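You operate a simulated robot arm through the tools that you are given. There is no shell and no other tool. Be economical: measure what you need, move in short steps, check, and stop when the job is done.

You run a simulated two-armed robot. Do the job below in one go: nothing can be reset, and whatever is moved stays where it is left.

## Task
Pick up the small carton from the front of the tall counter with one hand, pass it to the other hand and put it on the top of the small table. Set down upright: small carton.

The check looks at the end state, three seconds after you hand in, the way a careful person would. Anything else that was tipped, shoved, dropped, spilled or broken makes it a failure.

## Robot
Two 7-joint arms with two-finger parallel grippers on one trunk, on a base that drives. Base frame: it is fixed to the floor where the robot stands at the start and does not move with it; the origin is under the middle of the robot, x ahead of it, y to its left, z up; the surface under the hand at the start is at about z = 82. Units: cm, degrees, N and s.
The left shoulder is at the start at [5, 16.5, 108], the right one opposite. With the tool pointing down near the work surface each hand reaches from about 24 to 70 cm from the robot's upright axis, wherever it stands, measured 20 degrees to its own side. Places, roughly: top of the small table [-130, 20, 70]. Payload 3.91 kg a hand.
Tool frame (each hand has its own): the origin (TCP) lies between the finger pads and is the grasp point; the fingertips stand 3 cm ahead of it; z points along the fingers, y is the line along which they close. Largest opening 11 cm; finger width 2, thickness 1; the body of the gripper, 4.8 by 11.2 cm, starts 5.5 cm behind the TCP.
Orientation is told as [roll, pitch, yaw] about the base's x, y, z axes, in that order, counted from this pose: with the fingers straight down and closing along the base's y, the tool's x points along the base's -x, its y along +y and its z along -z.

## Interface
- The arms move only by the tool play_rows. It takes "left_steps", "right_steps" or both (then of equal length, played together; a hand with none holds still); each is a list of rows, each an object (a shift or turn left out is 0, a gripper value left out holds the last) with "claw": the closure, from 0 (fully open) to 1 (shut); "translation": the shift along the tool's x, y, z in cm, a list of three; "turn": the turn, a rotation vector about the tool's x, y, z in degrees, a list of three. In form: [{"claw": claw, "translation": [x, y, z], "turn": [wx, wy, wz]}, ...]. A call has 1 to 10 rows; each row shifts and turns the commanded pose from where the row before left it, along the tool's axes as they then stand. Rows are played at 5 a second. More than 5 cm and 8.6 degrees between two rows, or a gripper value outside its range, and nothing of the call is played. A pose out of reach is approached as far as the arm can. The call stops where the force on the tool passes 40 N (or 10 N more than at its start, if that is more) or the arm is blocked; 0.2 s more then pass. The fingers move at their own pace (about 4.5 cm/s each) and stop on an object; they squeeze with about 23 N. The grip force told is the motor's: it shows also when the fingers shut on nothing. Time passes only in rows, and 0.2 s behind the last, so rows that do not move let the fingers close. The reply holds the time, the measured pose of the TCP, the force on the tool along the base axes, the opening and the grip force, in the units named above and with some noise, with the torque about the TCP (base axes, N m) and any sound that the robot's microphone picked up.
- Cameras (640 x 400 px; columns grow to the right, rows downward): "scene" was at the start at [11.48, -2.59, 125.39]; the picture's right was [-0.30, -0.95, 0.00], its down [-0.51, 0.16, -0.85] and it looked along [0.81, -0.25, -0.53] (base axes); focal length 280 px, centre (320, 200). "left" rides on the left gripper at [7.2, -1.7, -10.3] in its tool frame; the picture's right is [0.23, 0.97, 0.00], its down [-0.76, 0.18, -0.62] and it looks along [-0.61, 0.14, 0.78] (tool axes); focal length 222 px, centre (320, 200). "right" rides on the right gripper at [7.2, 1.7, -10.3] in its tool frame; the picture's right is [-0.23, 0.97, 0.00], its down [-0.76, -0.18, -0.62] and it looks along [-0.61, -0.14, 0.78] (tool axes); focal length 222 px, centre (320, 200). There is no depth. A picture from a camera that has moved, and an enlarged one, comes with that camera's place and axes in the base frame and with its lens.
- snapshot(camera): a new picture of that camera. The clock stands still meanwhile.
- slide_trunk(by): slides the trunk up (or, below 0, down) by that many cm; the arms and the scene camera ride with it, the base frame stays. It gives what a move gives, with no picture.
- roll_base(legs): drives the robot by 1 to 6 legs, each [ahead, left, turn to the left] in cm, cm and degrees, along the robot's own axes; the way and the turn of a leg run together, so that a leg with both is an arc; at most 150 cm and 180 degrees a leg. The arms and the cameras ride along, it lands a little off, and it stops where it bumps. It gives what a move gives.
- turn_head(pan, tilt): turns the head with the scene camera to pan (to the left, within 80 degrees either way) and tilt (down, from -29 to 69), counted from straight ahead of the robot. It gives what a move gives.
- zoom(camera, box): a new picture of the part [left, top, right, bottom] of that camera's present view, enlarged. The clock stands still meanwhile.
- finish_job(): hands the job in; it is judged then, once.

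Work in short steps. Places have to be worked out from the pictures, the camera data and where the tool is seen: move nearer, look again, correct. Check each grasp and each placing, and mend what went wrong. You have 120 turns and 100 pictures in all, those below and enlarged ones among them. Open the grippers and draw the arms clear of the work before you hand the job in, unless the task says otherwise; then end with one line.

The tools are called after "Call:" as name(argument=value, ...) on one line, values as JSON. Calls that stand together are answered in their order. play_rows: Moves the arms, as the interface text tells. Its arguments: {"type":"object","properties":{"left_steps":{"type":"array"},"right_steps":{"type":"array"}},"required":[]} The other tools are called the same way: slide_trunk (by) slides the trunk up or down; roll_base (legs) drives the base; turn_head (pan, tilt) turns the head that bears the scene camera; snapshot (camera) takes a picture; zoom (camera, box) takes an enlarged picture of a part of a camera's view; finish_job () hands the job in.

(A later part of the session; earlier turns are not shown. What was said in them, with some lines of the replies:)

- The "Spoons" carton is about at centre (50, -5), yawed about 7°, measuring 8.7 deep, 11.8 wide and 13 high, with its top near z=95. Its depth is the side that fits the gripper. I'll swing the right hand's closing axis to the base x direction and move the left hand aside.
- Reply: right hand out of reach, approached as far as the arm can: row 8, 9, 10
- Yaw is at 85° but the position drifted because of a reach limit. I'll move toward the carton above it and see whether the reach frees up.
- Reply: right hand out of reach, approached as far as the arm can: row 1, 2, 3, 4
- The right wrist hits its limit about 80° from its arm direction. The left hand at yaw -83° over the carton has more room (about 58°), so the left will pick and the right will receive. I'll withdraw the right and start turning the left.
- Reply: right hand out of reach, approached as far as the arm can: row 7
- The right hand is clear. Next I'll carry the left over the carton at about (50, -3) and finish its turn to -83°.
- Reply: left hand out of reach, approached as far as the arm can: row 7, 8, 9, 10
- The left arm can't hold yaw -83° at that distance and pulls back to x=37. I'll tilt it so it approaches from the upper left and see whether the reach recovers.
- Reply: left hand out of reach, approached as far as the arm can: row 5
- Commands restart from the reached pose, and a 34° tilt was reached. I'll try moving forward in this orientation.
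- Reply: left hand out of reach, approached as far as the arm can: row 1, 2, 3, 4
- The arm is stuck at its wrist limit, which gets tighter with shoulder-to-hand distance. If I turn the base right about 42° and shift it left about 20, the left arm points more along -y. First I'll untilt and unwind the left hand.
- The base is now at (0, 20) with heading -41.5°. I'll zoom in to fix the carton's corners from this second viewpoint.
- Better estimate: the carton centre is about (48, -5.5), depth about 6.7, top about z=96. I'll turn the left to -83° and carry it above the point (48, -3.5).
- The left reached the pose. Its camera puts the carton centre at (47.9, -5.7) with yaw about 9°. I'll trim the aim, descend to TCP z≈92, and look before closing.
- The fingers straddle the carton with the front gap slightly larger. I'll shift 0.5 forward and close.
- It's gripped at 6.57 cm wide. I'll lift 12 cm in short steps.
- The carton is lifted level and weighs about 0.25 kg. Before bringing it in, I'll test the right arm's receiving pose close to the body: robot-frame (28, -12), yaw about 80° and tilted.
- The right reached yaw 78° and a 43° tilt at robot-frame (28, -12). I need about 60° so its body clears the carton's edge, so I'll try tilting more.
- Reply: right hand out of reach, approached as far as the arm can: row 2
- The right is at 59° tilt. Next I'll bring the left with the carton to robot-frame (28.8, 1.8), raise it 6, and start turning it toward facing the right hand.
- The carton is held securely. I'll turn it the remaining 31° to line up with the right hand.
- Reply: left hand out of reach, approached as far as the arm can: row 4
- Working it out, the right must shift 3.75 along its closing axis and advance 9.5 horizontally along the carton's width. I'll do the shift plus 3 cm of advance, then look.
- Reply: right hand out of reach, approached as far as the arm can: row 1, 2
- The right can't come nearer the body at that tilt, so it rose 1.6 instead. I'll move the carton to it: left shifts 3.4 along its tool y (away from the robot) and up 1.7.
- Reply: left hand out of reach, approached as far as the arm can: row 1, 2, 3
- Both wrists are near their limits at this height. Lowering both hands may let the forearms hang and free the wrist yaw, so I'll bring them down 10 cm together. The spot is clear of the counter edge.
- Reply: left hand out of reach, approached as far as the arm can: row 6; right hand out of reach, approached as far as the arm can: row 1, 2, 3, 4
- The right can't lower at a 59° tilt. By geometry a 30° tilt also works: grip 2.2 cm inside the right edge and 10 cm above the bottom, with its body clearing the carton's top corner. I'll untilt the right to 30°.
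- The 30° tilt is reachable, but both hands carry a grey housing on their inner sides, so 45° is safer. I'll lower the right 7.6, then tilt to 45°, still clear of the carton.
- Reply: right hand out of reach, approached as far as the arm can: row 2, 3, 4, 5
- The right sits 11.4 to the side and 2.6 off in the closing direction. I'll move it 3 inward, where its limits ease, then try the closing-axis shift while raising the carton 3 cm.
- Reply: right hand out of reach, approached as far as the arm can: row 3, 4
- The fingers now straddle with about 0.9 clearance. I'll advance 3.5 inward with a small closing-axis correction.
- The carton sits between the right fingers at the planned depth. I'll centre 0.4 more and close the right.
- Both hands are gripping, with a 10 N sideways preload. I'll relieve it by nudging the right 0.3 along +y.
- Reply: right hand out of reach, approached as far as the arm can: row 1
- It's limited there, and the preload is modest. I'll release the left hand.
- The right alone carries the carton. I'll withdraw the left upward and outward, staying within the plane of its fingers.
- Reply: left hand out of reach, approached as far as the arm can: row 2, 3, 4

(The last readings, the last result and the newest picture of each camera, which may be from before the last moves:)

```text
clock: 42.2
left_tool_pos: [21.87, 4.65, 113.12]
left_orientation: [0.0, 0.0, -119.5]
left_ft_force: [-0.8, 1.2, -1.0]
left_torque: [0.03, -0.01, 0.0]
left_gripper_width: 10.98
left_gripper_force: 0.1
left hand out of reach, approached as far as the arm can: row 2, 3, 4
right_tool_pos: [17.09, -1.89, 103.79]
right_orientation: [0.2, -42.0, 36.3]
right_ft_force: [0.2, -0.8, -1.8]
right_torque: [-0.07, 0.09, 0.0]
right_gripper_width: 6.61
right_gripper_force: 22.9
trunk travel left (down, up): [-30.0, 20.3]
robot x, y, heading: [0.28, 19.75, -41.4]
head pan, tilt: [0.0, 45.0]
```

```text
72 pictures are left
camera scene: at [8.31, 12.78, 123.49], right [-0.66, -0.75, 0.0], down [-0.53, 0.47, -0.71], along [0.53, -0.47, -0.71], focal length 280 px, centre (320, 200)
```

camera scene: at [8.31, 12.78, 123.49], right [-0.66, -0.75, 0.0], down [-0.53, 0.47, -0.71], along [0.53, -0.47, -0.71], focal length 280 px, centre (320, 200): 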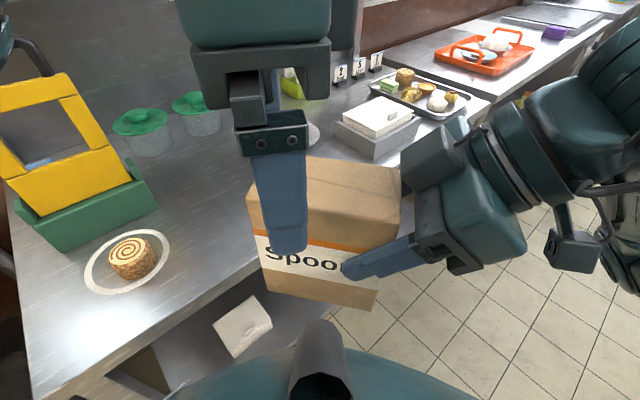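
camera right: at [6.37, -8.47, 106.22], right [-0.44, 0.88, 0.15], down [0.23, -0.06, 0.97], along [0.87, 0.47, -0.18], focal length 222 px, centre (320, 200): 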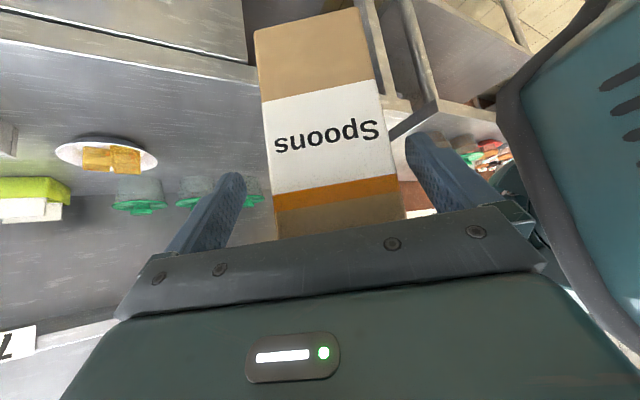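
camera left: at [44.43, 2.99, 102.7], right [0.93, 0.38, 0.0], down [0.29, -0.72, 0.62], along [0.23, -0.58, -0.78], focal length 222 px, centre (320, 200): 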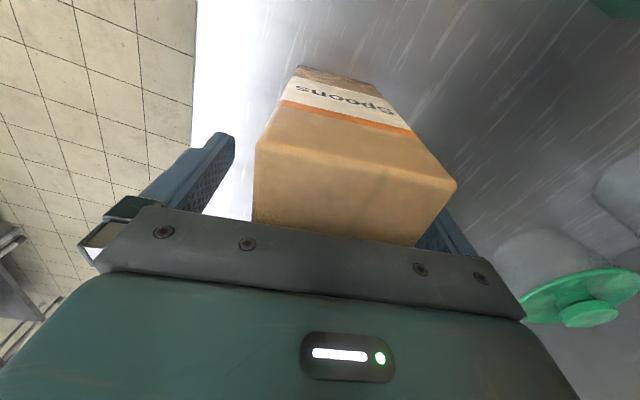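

The left fingertips are above the carton. I'll move the left out to its own side and unwind it.

Call:
play_rows(left_steps=[{"translation": [2, 0, -1]}, {"translation": [3, 0, 0]}, {"translation": [3.5, 0, 0]}, {"translation": [3.5, 0, 0]}, {"turn": [0, 0, -8]}, {"turn": [0, 0, -8]}, {"turn": [0, 0, -8]}, {"turn": [0, 0, -8]}, {"turn": [0, 0, -8]}])

Call:
turn_head(pan=-80, tilt=20)

Call:
snapshot(camera="scene")

```text
clock: 44.2
left_tool_pos: [27.74, 15.12, 114.08]
left_orientation: [0.1, 0.1, -79.4]
left_ft_force: [0.3, 0.0, 0.7]
left_torque: [0.04, 0.05, 0.04]
left_gripper_width: 11.0
left_gripper_force: 0.0
right_tool_pos: [17.15, -1.93, 103.67]
right_orientation: [0.2, -41.9, 36.4]
right_ft_force: [0.3, 0.1, -3.0]
right_torque: [-0.07, 0.11, 0.03]
right_gripper_width: 6.59
right_gripper_force: 22.9
trunk travel left (down, up): [-30.0, 20.3]
robot x, y, heading: [-0.2, 19.94, -41.4]
head pan, tilt: [0.0, 45.0]
```

```text
clock: 45.7
left_tool_pos: [27.77, 15.12, 114.07]
left_orientation: [0.0, 0.0, -79.6]
left_ft_force: [-0.2, -0.6, 0.5]
left_torque: [0.02, 0.01, 0.0]
left_gripper_width: 10.99
left_gripper_force: 0.1
right_tool_pos: [17.15, -1.96, 103.65]
right_orientation: [0.3, -41.9, 36.3]
right_ft_force: [0.3, -0.2, -1.9]
right_torque: [-0.09, 0.11, -0.01]
right_gripper_width: 6.6
right_gripper_force: 23.1
trunk travel left (down, up): [-30.0, 20.3]
robot x, y, heading: [0.05, 19.89, -41.5]
head pan, tilt: [-80.0, 20.0]
```

```text
71 pictures are left
camera scene: at [-2.64, 10.23, 127.36], right [-0.85, 0.52, 0.0], down [0.18, 0.29, -0.94], along [-0.49, -0.8, -0.34], focal length 280 px, centre (320, 200)
```

scene: 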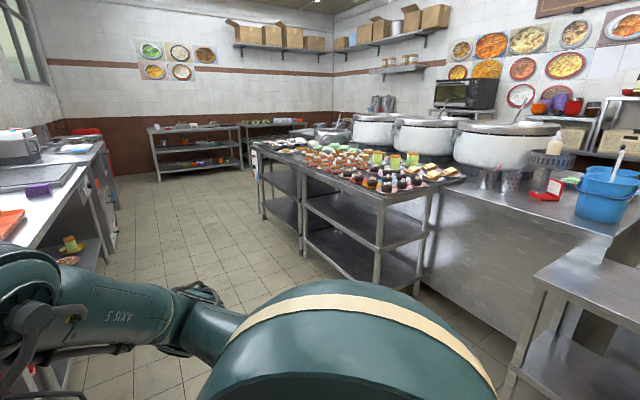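

The table lies behind, off to the right of this view. I'll unwind the right wrist to a comfortable yaw, with the carton kept upright and in front.

Call:
play_rows(right_steps=[{"turn": [5.35, 0, 5.94]}, {"turn": [5.35, 0, 5.94]}, {"turn": [5.35, 0, 5.94]}, {"turn": [5.35, 0, 5.94]}, {"turn": [5.35, 0, 5.94]}])

Call:
turn_head(pan=0, tilt=45)

Call:
snapshot(camera="scene")

```text
clock: 46.9
left_tool_pos: [27.72, 15.12, 114.01]
left_orientation: [0.0, 0.0, -79.6]
left_ft_force: [0.1, 0.1, 0.2]
left_torque: [-0.03, 0.02, 0.02]
left_gripper_width: 11.01
left_gripper_force: 0.0
right_tool_pos: [20.64, -3.25, 105.81]
right_orientation: [0.1, -41.9, -3.7]
right_ft_force: [0.2, 0.2, -2.0]
right_torque: [0.04, 0.16, 0.02]
right_gripper_width: 6.56
right_gripper_force: 23.1
right hand out of reach, approached as far as the arm can: row 1, 2, 3, 4
trunk travel left (down, up): [-30.0, 20.3]
robot x, y, heading: [0.22, 20.06, -41.5]
head pan, tilt: [-80.0, 20.0]
```

```text
clock: 48.4
left_tool_pos: [27.71, 15.07, 114.03]
left_orientation: [0.0, 0.0, -79.6]
left_ft_force: [-0.4, 0.3, 0.3]
left_torque: [0.02, 0.01, 0.01]
left_gripper_width: 11.0
left_gripper_force: 0.1
right_tool_pos: [20.55, -3.14, 105.67]
right_orientation: [0.1, -41.8, -3.5]
right_ft_force: [0.9, -0.3, -2.2]
right_torque: [0.0, 0.14, 0.01]
right_gripper_width: 6.58
right_gripper_force: 23.4
trunk travel left (down, up): [-30.0, 20.3]
robot x, y, heading: [0.08, 19.89, -41.6]
head pan, tilt: [0.0, 45.0]
```

```text
70 pictures are left
camera scene: at [8.31, 12.77, 123.49], right [-0.66, -0.75, 0.0], down [-0.53, 0.47, -0.71], along [0.53, -0.47, -0.71], focal length 280 px, centre (320, 200)
```

scene: 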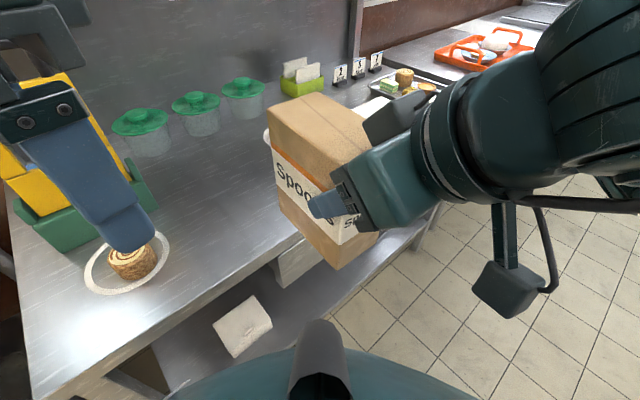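

The carton is upright and held. I'll back off from the counter by 25 cm in world -x, then turn right to face the table.

Call:
roll_base(legs=[[-18.7, -16.6, 0], [0, 0, -138]])

Call:
turn_head(pan=0, tilt=35)

Call:
snapshot(camera="scene")

```text
clock: 56.2
left_tool_pos: [-48.75, 5.15, 114.05]
left_orientation: [0.0, 0.1, 142.5]
left_ft_force: [-0.5, 0.1, 0.9]
left_torque: [-0.01, 0.02, -0.03]
left_gripper_width: 11.0
left_gripper_force: 0.1
right_tool_pos: [-55.64, 23.39, 105.68]
right_orientation: [0.1, -41.7, -141.5]
right_ft_force: [-0.1, -0.1, -2.5]
right_torque: [0.1, -0.09, 0.01]
right_gripper_width: 6.6
right_gripper_force: 22.6
trunk travel left (down, up): [-30.0, 20.3]
robot x, y, heading: [-24.84, 19.82, -179.6]
head pan, tilt: [0.0, 45.0]
```

```text
clock: 56.9
left_tool_pos: [-48.71, 5.28, 114.03]
left_orientation: [0.0, 0.0, 142.5]
left_ft_force: [-0.3, 0.3, -0.1]
left_torque: [-0.01, 0.01, -0.01]
left_gripper_width: 11.02
left_gripper_force: 0.1
right_tool_pos: [-55.55, 23.43, 105.78]
right_orientation: [0.1, -41.8, -141.5]
right_ft_force: [1.1, -0.6, -2.2]
right_torque: [0.06, -0.09, -0.01]
right_gripper_width: 6.58
right_gripper_force: 22.6
trunk travel left (down, up): [-30.0, 20.3]
robot x, y, heading: [-25.01, 20.05, -179.7]
head pan, tilt: [0.0, 35.0]
```

```text
69 pictures are left
camera scene: at [-36.57, 20.04, 124.97], right [-0.01, 1.0, 0.0], down [0.57, 0.01, -0.82], along [-0.82, -0.01, -0.57], focal length 280 px, centre (320, 200)
```

scene: 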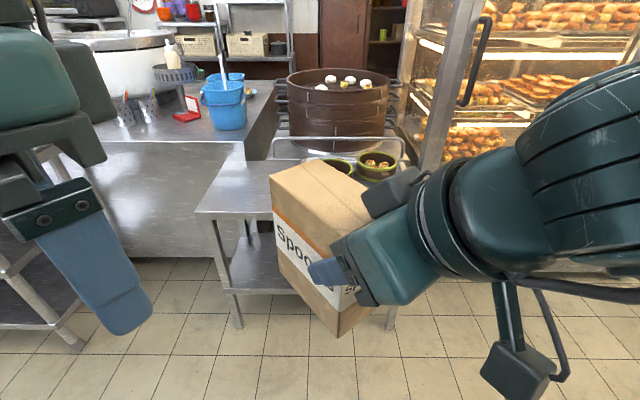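

The small table is ahead: its front edge is at about x=-108 and there are bowls toward the back. The carton blocks my view of the top, so I'll move the right hand 12 cm to the right and look again.

Call:
play_rows(right_steps=[{"translation": [1.85, -3.13, -1.67]}, {"translation": [1.85, -3.13, -1.67]}, {"translation": [1.85, -3.13, -1.67]}])

Call:
snapshot(camera="scene")

```text
clock: 57.7
left_tool_pos: [-48.69, 5.1, 113.91]
left_orientation: [-0.1, 0.0, 142.5]
left_ft_force: [0.0, -0.3, 0.9]
left_torque: [0.0, 0.02, -0.04]
left_gripper_width: 11.0
left_gripper_force: 0.1
right_tool_pos: [-57.91, 34.64, 107.59]
right_orientation: [0.3, -41.7, -141.5]
right_ft_force: [-1.0, 0.4, -3.1]
right_torque: [0.11, -0.08, 0.02]
right_gripper_width: 6.58
right_gripper_force: 22.9
right hand out of reach, approached as far as the arm can: row 1, 2, 3
trunk travel left (down, up): [-30.0, 20.3]
robot x, y, heading: [-24.98, 20.2, -179.3]
head pan, tilt: [0.0, 35.0]
```

```text
68 pictures are left
camera scene: at [-36.55, 20.1, 124.98], right [-0.01, 1.0, 0.0], down [0.57, 0.0, -0.82], along [-0.82, -0.01, -0.57], focal length 280 px, centre (320, 200)
```

scene: 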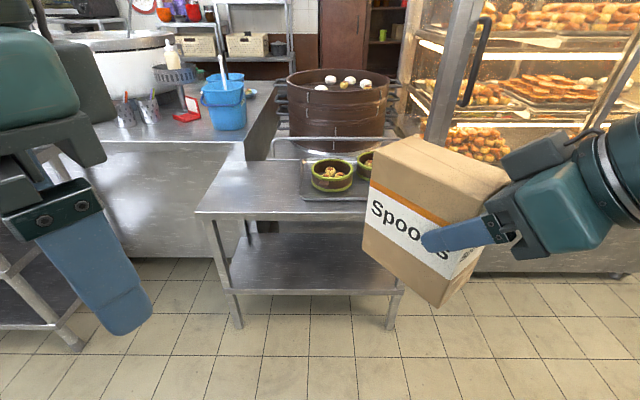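

The free part of the table top is its left side: x -109..-146, y -20..12, left of the tray with the bowls. I'll aim for the carton centre at about (-124, -4), driving ahead 44 and left 20 while the arms stay high.

Call:
roll_base(legs=[[0, 20, 0], [44, 0, 0]])

Call:
turn_head(pan=0, tilt=50)

Call:
snapshot(camera="scene")

```text
clock: 62.4
left_tool_pos: [-92.53, -15.44, 114.0]
left_orientation: [0.0, 0.0, 142.7]
left_ft_force: [0.3, -0.1, -0.2]
left_torque: [0.02, 0.0, -0.02]
left_gripper_width: 11.0
left_gripper_force: 0.0
right_tool_pos: [-102.02, 13.89, 107.48]
right_orientation: [0.2, -41.7, -141.2]
right_ft_force: [0.4, 0.6, -3.9]
right_torque: [0.11, -0.08, 0.01]
right_gripper_width: 6.58
right_gripper_force: 23.4
trunk travel left (down, up): [-30.0, 20.3]
robot x, y, heading: [-68.58, -0.64, -179.3]
head pan, tilt: [0.0, 35.0]
```

```text
clock: 63.2
left_tool_pos: [-92.51, -15.47, 114.09]
left_orientation: [0.0, 0.0, 142.7]
left_ft_force: [-0.8, -0.3, 0.4]
left_torque: [0.02, 0.0, -0.01]
left_gripper_width: 11.0
left_gripper_force: 0.0
right_tool_pos: [-101.94, 13.96, 107.57]
right_orientation: [0.2, -41.7, -141.3]
right_ft_force: [-0.1, 0.6, -3.1]
right_torque: [0.06, -0.09, 0.02]
right_gripper_width: 6.61
right_gripper_force: 22.8
trunk travel left (down, up): [-30.0, 20.3]
robot x, y, heading: [-68.58, -0.27, -179.6]
head pan, tilt: [0.0, 50.0]
```

```text
67 pictures are left
camera scene: at [-79.31, -0.5, 122.81], right [-0.01, 1.0, 0.0], down [0.77, 0.01, -0.64], along [-0.64, -0.01, -0.77], focal length 280 px, centre (320, 200)
```

scene: 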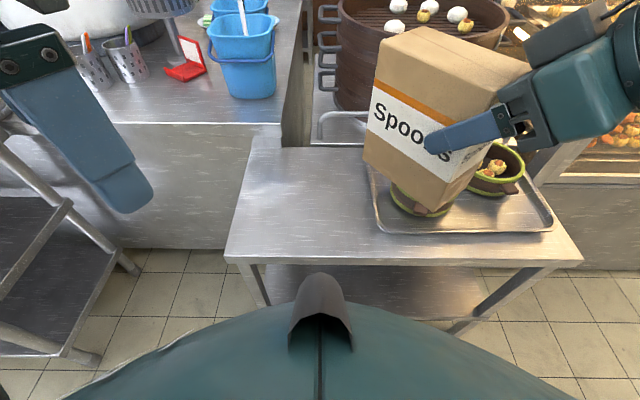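

The table's left-front corner is at (-107, -21) and the tray starts at y≈12. The carton target (-125, -4) is a pure 25 cm advance along the right tool's horizontal direction, so I'll go there at height first.

Call:
play_rows(right_steps=[{"translation": [-3.1, -0.07, 2.8]}, {"translation": [-3.1, -0.07, 2.8]}, {"translation": [-3.1, -0.07, 2.8]}, {"translation": [-3.1, -0.07, 2.8]}, {"translation": [-3.1, -0.07, 2.8]}, {"translation": [-3.1, -0.07, 2.8]}])

Call:
slide_trunk(by=-15)

Call:
snapshot(camera="scene")

```text
clock: 64.6
left_tool_pos: [-92.57, -15.52, 114.05]
left_orientation: [-0.1, 0.0, 142.7]
left_ft_force: [0.1, 0.1, -0.6]
left_torque: [0.01, 0.02, 0.01]
left_gripper_width: 11.0
left_gripper_force: 0.1
right_tool_pos: [-121.89, -1.43, 107.15]
right_orientation: [0.1, -41.7, -141.2]
right_ft_force: [0.7, 0.2, -2.9]
right_torque: [0.08, -0.11, 0.0]
right_gripper_width: 6.61
right_gripper_force: 22.9
trunk travel left (down, up): [-30.0, 20.3]
robot x, y, heading: [-68.23, -0.32, -179.2]
head pan, tilt: [0.0, 50.0]
```

```text
clock: 66.3
left_tool_pos: [-92.5, -15.39, 98.87]
left_orientation: [0.0, 0.0, 142.7]
left_ft_force: [0.4, 0.1, 0.7]
left_torque: [0.0, 0.0, -0.01]
left_gripper_width: 10.99
left_gripper_force: 0.0
right_tool_pos: [-121.8, -1.53, 92.22]
right_orientation: [0.2, -41.7, -141.2]
right_ft_force: [-0.1, -0.4, -3.5]
right_torque: [0.09, -0.12, -0.01]
right_gripper_width: 6.6
right_gripper_force: 23.1
trunk travel left (down, up): [-15.0, 35.3]
robot x, y, heading: [-68.69, -0.54, -179.2]
head pan, tilt: [0.0, 50.0]
```

```text
66 pictures are left
camera scene: at [-79.3, -0.51, 107.81], right [-0.01, 1.0, 0.0], down [0.77, 0.01, -0.64], along [-0.64, -0.01, -0.77], focal length 280 px, centre (320, 200)
```

scene: 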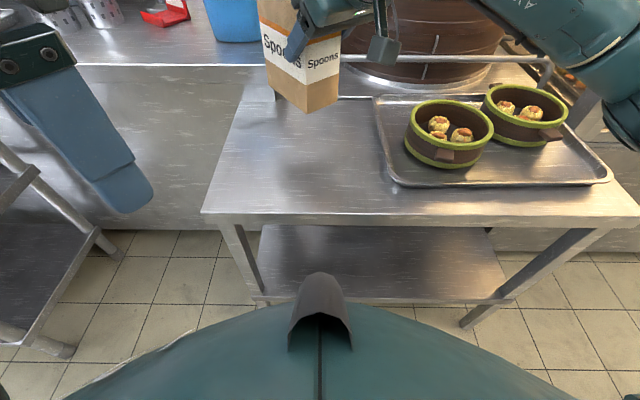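

The carton is above the clear area with its bottom near z=82. I'll tilt the head up to check it is vertical.

Call:
turn_head(pan=0, tilt=30)

Call:
snapshot(camera="scene")

Call:
zoom(camera="scene", box=[220, 80, 420, 230])

```text
clock: 67.2
left_tool_pos: [-92.44, -15.45, 98.97]
left_orientation: [0.0, 0.1, 142.7]
left_ft_force: [-0.6, -0.4, -0.1]
left_torque: [-0.02, 0.02, -0.02]
left_gripper_width: 11.01
left_gripper_force: 0.1
right_tool_pos: [-121.84, -1.43, 92.27]
right_orientation: [0.2, -41.7, -141.2]
right_ft_force: [0.4, -1.0, -2.6]
right_torque: [0.1, -0.12, 0.0]
right_gripper_width: 6.6
right_gripper_force: 22.6
trunk travel left (down, up): [-15.0, 35.3]
robot x, y, heading: [-68.58, -0.48, -179.4]
head pan, tilt: [0.0, 30.0]
```

```text
65 pictures are left
camera scene: at [-80.66, -0.52, 110.74], right [-0.01, 1.0, 0.0], down [0.5, 0.01, -0.87], along [-0.87, -0.01, -0.5], focal length 280 px, centre (320, 200)
```

scene: 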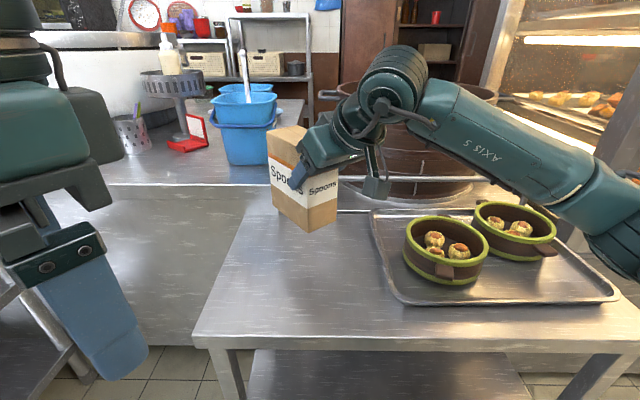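

```text
2.67 times, centred on (320, 155) of scene
camera zoom: at [-80.66, -0.52, 110.74], right [-0.01, 1.0, 0.0], down [0.5, 0.01, -0.87], along [-0.87, -0.01, -0.5], focal length 747 px, centre (320, 320)
```

zoom: 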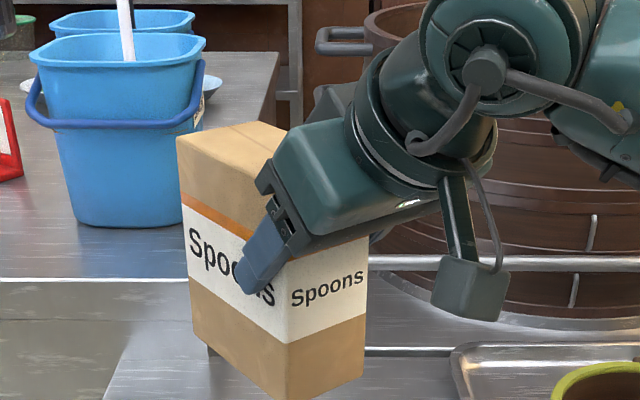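

The carton is upright within a degree. I'll lower the trunk 9 cm, then step down gently.

Call:
slide_trunk(by=-9)

Call:
play_rows(right_steps=[{"translation": [0.53, 0, 0.6]}, {"translation": [0.53, 0, 0.6]}, {"translation": [0.33, 0, 0.37]}])

Call:
zoom(camera="scene", box=[180, 100, 440, 300])

```text
clock: 68.4
left_tool_pos: [-92.45, -15.41, 89.98]
left_orientation: [0.0, 0.0, 142.7]
left_ft_force: [0.4, -0.2, -0.2]
left_torque: [0.02, -0.03, 0.02]
left_gripper_width: 10.99
left_gripper_force: 0.0
right_tool_pos: [-121.79, -1.33, 83.29]
right_orientation: [0.2, -41.7, -141.3]
right_ft_force: [-0.2, -1.3, -2.9]
right_torque: [0.05, -0.13, 0.03]
right_gripper_width: 6.58
right_gripper_force: 23.1
trunk travel left (down, up): [-6.0, 44.3]
robot x, y, heading: [-68.77, -0.6, -179.3]
head pan, tilt: [0.0, 30.0]
```

```text
clock: 69.2
left_tool_pos: [-92.38, -15.41, 90.01]
left_orientation: [0.0, 0.1, 142.7]
left_ft_force: [0.2, -0.1, -1.1]
left_torque: [0.0, 0.0, 0.02]
left_gripper_width: 10.98
left_gripper_force: 0.1
right_tool_pos: [-121.85, -1.49, 81.19]
right_orientation: [0.2, -41.7, -141.3]
right_ft_force: [0.3, 0.7, -2.8]
right_torque: [0.09, -0.11, -0.01]
right_gripper_width: 6.58
right_gripper_force: 23.1
trunk travel left (down, up): [-6.0, 44.3]
robot x, y, heading: [-68.49, -0.74, -179.2]
head pan, tilt: [0.0, 30.0]
```

```text
2.00 times, centred on (310, 200) of scene
camera zoom: at [-80.66, -0.52, 101.75], right [-0.01, 1.0, 0.0], down [0.5, 0.01, -0.87], along [-0.87, -0.01, -0.5], focal length 561 px, centre (340, 200)
```

zoom: 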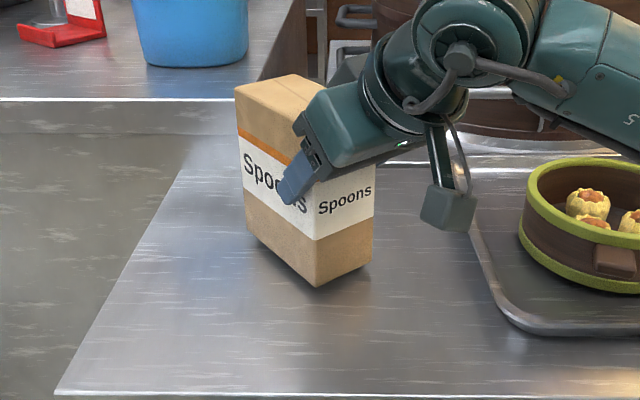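

Nearly there. I'll step down 0.3 cm at a time and watch for contact force.

Call:
play_rows(right_steps=[{"translation": [0.2, 0, 0.22]}, {"translation": [0.2, 0, 0.22]}, {"translation": [0.2, 0, 0.22]}])

```text
clock: 70.0
left_tool_pos: [-92.56, -15.56, 90.06]
left_orientation: [0.1, 0.0, 142.7]
left_ft_force: [0.1, 0.3, -1.0]
left_torque: [0.02, -0.06, 0.02]
left_gripper_width: 11.0
left_gripper_force: 0.0
right_tool_pos: [-121.87, -1.38, 80.31]
right_orientation: [0.1, -42.0, -141.3]
right_ft_force: [0.2, 0.7, 1.6]
right_torque: [0.29, -0.12, 0.0]
right_gripper_width: 6.59
right_gripper_force: 23.4
trunk travel left (down, up): [-6.0, 44.3]
robot x, y, heading: [-68.7, -0.39, -179.3]
head pan, tilt: [0.0, 30.0]
```

Contact is starting: the vertical force went from -2.8 to +1.6 N. I'll take one tiny step more and look.

Call:
play_rows(right_steps=[{"translation": [0.1, 0, 0.11]}, {}])

Call:
zoom(camera="scene", box=[240, 120, 400, 270])

```text
clock: 70.6
left_tool_pos: [-92.43, -15.41, 90.12]
left_orientation: [0.1, 0.0, 142.7]
left_ft_force: [-0.4, 0.0, 0.3]
left_torque: [0.02, -0.01, -0.03]
left_gripper_width: 11.02
left_gripper_force: 0.0
right_tool_pos: [-121.87, -1.38, 80.35]
right_orientation: [0.1, -41.9, -141.2]
right_ft_force: [1.4, 3.3, 10.6]
right_torque: [0.7, -0.21, -0.02]
right_gripper_width: 6.56
right_gripper_force: 22.6
trunk travel left (down, up): [-6.0, 44.3]
robot x, y, heading: [-69.0, -0.72, -179.1]
head pan, tilt: [0.0, 30.0]
```

```text
2.67 times, centred on (320, 195) of scene
camera zoom: at [-80.56, -0.51, 101.78], right [-0.01, 1.0, 0.0], down [0.5, 0.01, -0.87], along [-0.87, -0.01, -0.5], focal length 747 px, centre (320, 213)
```

zoom: 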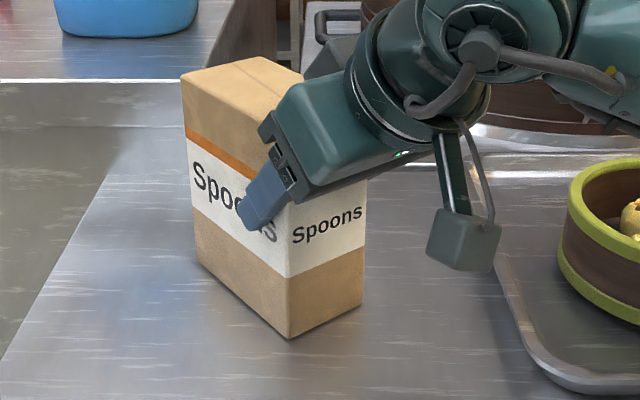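

The carton rests on the table. I'll open the right gripper.

Call:
play_rows(right_steps=[{"translation": [-0.05, 0, -0.05]}, {"claw": 0}, {"claw": 0}, {"claw": 0}, {"claw": 0}, {"claw": 0}])

Call:
zoom(camera="scene", box=[240, 120, 400, 270])

Call:
snapshot(camera="right")

```text
clock: 72.0
left_tool_pos: [-92.52, -15.41, 89.99]
left_orientation: [0.1, -0.1, 142.7]
left_ft_force: [-0.8, 0.4, -0.1]
left_torque: [0.02, -0.03, 0.0]
left_gripper_width: 11.03
left_gripper_force: 0.1
right_tool_pos: [-121.88, -1.47, 80.14]
right_orientation: [0.2, -41.7, -141.3]
right_ft_force: [-0.4, 0.1, 0.2]
right_torque: [0.0, -0.01, -0.01]
right_gripper_width: 11.02
right_gripper_force: 0.1
trunk travel left (down, up): [-6.0, 44.3]
robot x, y, heading: [-68.51, 0.1, -179.3]
head pan, tilt: [0.0, 30.0]
```

```text
2.67 times, centred on (320, 195) of scene
camera zoom: at [-80.64, -0.52, 101.75], right [-0.01, 1.0, 0.0], down [0.5, 0.01, -0.87], along [-0.87, -0.01, -0.5], focal length 747 px, centre (320, 213)
```

zoom: 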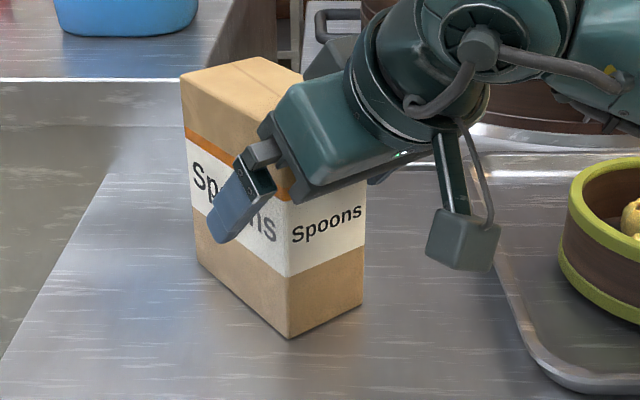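

```text
60 pictures are left
camera right: at [-111.24, 4.88, 83.03], right [0.48, -0.86, 0.15], down [-0.23, 0.04, 0.97], along [-0.85, -0.5, -0.18], focal length 222 px, centre (320, 200)
```

right: 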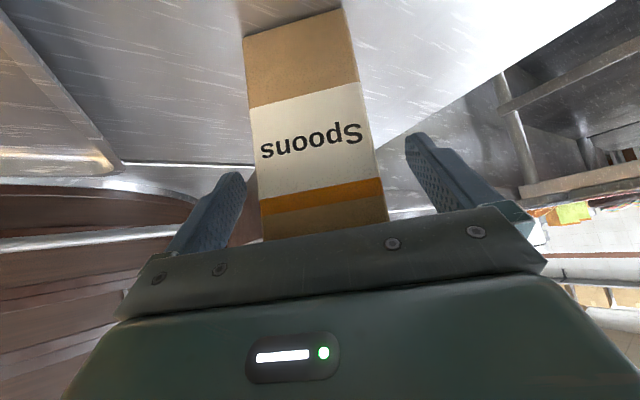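

It stands free between the fingers. I'll withdraw the right hand straight back along its fingers.

Call:
play_rows(right_steps=[{"translation": [0, 0, -1.5]}, {"translation": [0, 0, -2.5]}, {"translation": [0, 0, -3]}, {"translation": [0, 0, -4]}, {"translation": [0, 0, -4]}, {"translation": [0, 0, -3]}])

Call:
slide_trunk(by=12)

Call:
snapshot(camera="scene")

```text
clock: 73.4
left_tool_pos: [-92.36, -15.43, 90.05]
left_orientation: [0.0, 0.0, 142.5]
left_ft_force: [-0.2, -1.1, 0.0]
left_torque: [-0.04, 0.01, -0.01]
left_gripper_width: 11.0
left_gripper_force: 0.1
right_tool_pos: [-112.51, 6.34, 93.69]
right_orientation: [0.0, -41.7, -141.3]
right_ft_force: [0.8, -1.0, 0.7]
right_torque: [-0.01, -0.03, -0.03]
right_gripper_width: 10.97
right_gripper_force: 0.1
trunk travel left (down, up): [-6.0, 44.3]
robot x, y, heading: [-68.88, -0.26, -179.4]
head pan, tilt: [0.0, 30.0]
```

```text
clock: 74.9
left_tool_pos: [-92.51, -15.48, 101.96]
left_orientation: [0.1, 0.0, 142.6]
left_ft_force: [-0.3, 0.6, -0.5]
left_torque: [-0.02, 0.0, 0.0]
left_gripper_width: 10.98
left_gripper_force: 0.3
right_tool_pos: [-112.44, 6.31, 105.72]
right_orientation: [0.2, -41.8, -141.3]
right_ft_force: [-0.8, -0.7, -0.5]
right_torque: [0.01, 0.01, 0.0]
right_gripper_width: 11.01
right_gripper_force: 0.1
trunk travel left (down, up): [-18.0, 32.3]
robot x, y, heading: [-68.95, -0.75, -179.1]
head pan, tilt: [0.0, 30.0]
```

```text
59 pictures are left
camera scene: at [-80.65, -0.52, 113.75], right [-0.01, 1.0, 0.0], down [0.5, 0.01, -0.87], along [-0.87, -0.01, -0.5], focal length 280 px, centre (320, 200)
```

scene: 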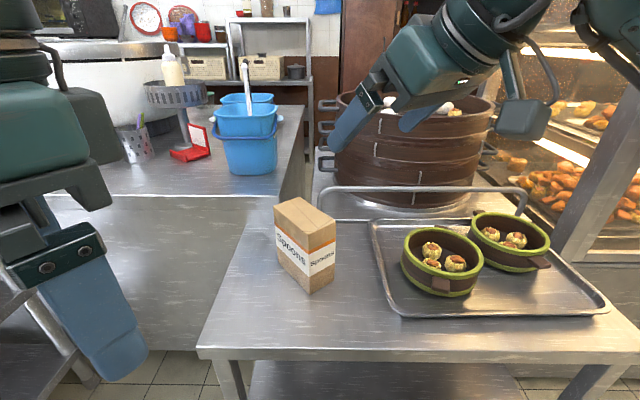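

The carton stands upright on the table with nothing else disturbed. I'll back off 25 cm so the arms are fully clear.

Call:
roll_base(legs=[[-25, 0, 0]])

Call:
snapshot(camera="scene")

```text
clock: 76.7
left_tool_pos: [-68.12, -15.13, 101.97]
left_orientation: [0.1, 0.0, 142.5]
left_ft_force: [0.0, 0.0, 0.0]
left_torque: [0.03, -0.05, -0.03]
left_gripper_width: 11.01
left_gripper_force: 0.1
right_tool_pos: [-88.02, 6.69, 105.6]
right_orientation: [0.2, -41.8, -141.4]
right_ft_force: [-0.5, 0.4, -0.3]
right_torque: [0.04, 0.0, -0.02]
right_gripper_width: 10.98
right_gripper_force: 0.1
trunk travel left (down, up): [-18.0, 32.3]
robot x, y, heading: [-44.21, 0.1, -179.6]
head pan, tilt: [0.0, 30.0]
```

```text
58 pictures are left
camera scene: at [-56.15, -0.21, 113.76], right [-0.01, 1.0, 0.0], down [0.5, 0.01, -0.87], along [-0.87, -0.01, -0.5], focal length 280 px, centre (320, 200)
```

scene: 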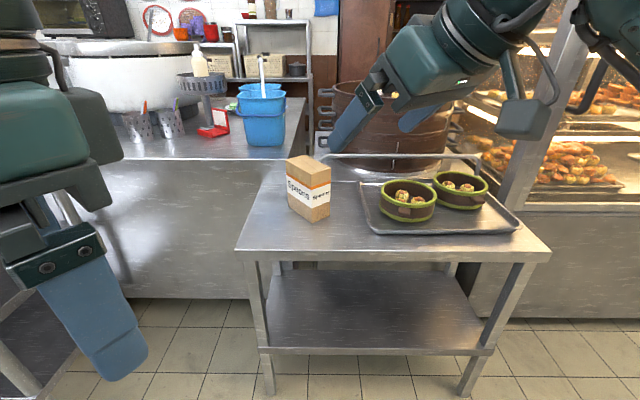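

The carton is upright on the table, both grippers are open and the arms are clear, so I'm handing in.

Call:
finish_job()

```text
The job is handed in.
```

The left hand picked the small carton off the tall counter and passed it to the right hand in mid-air, and it now stands upright on the small table with nothing else seen to be disturbed.
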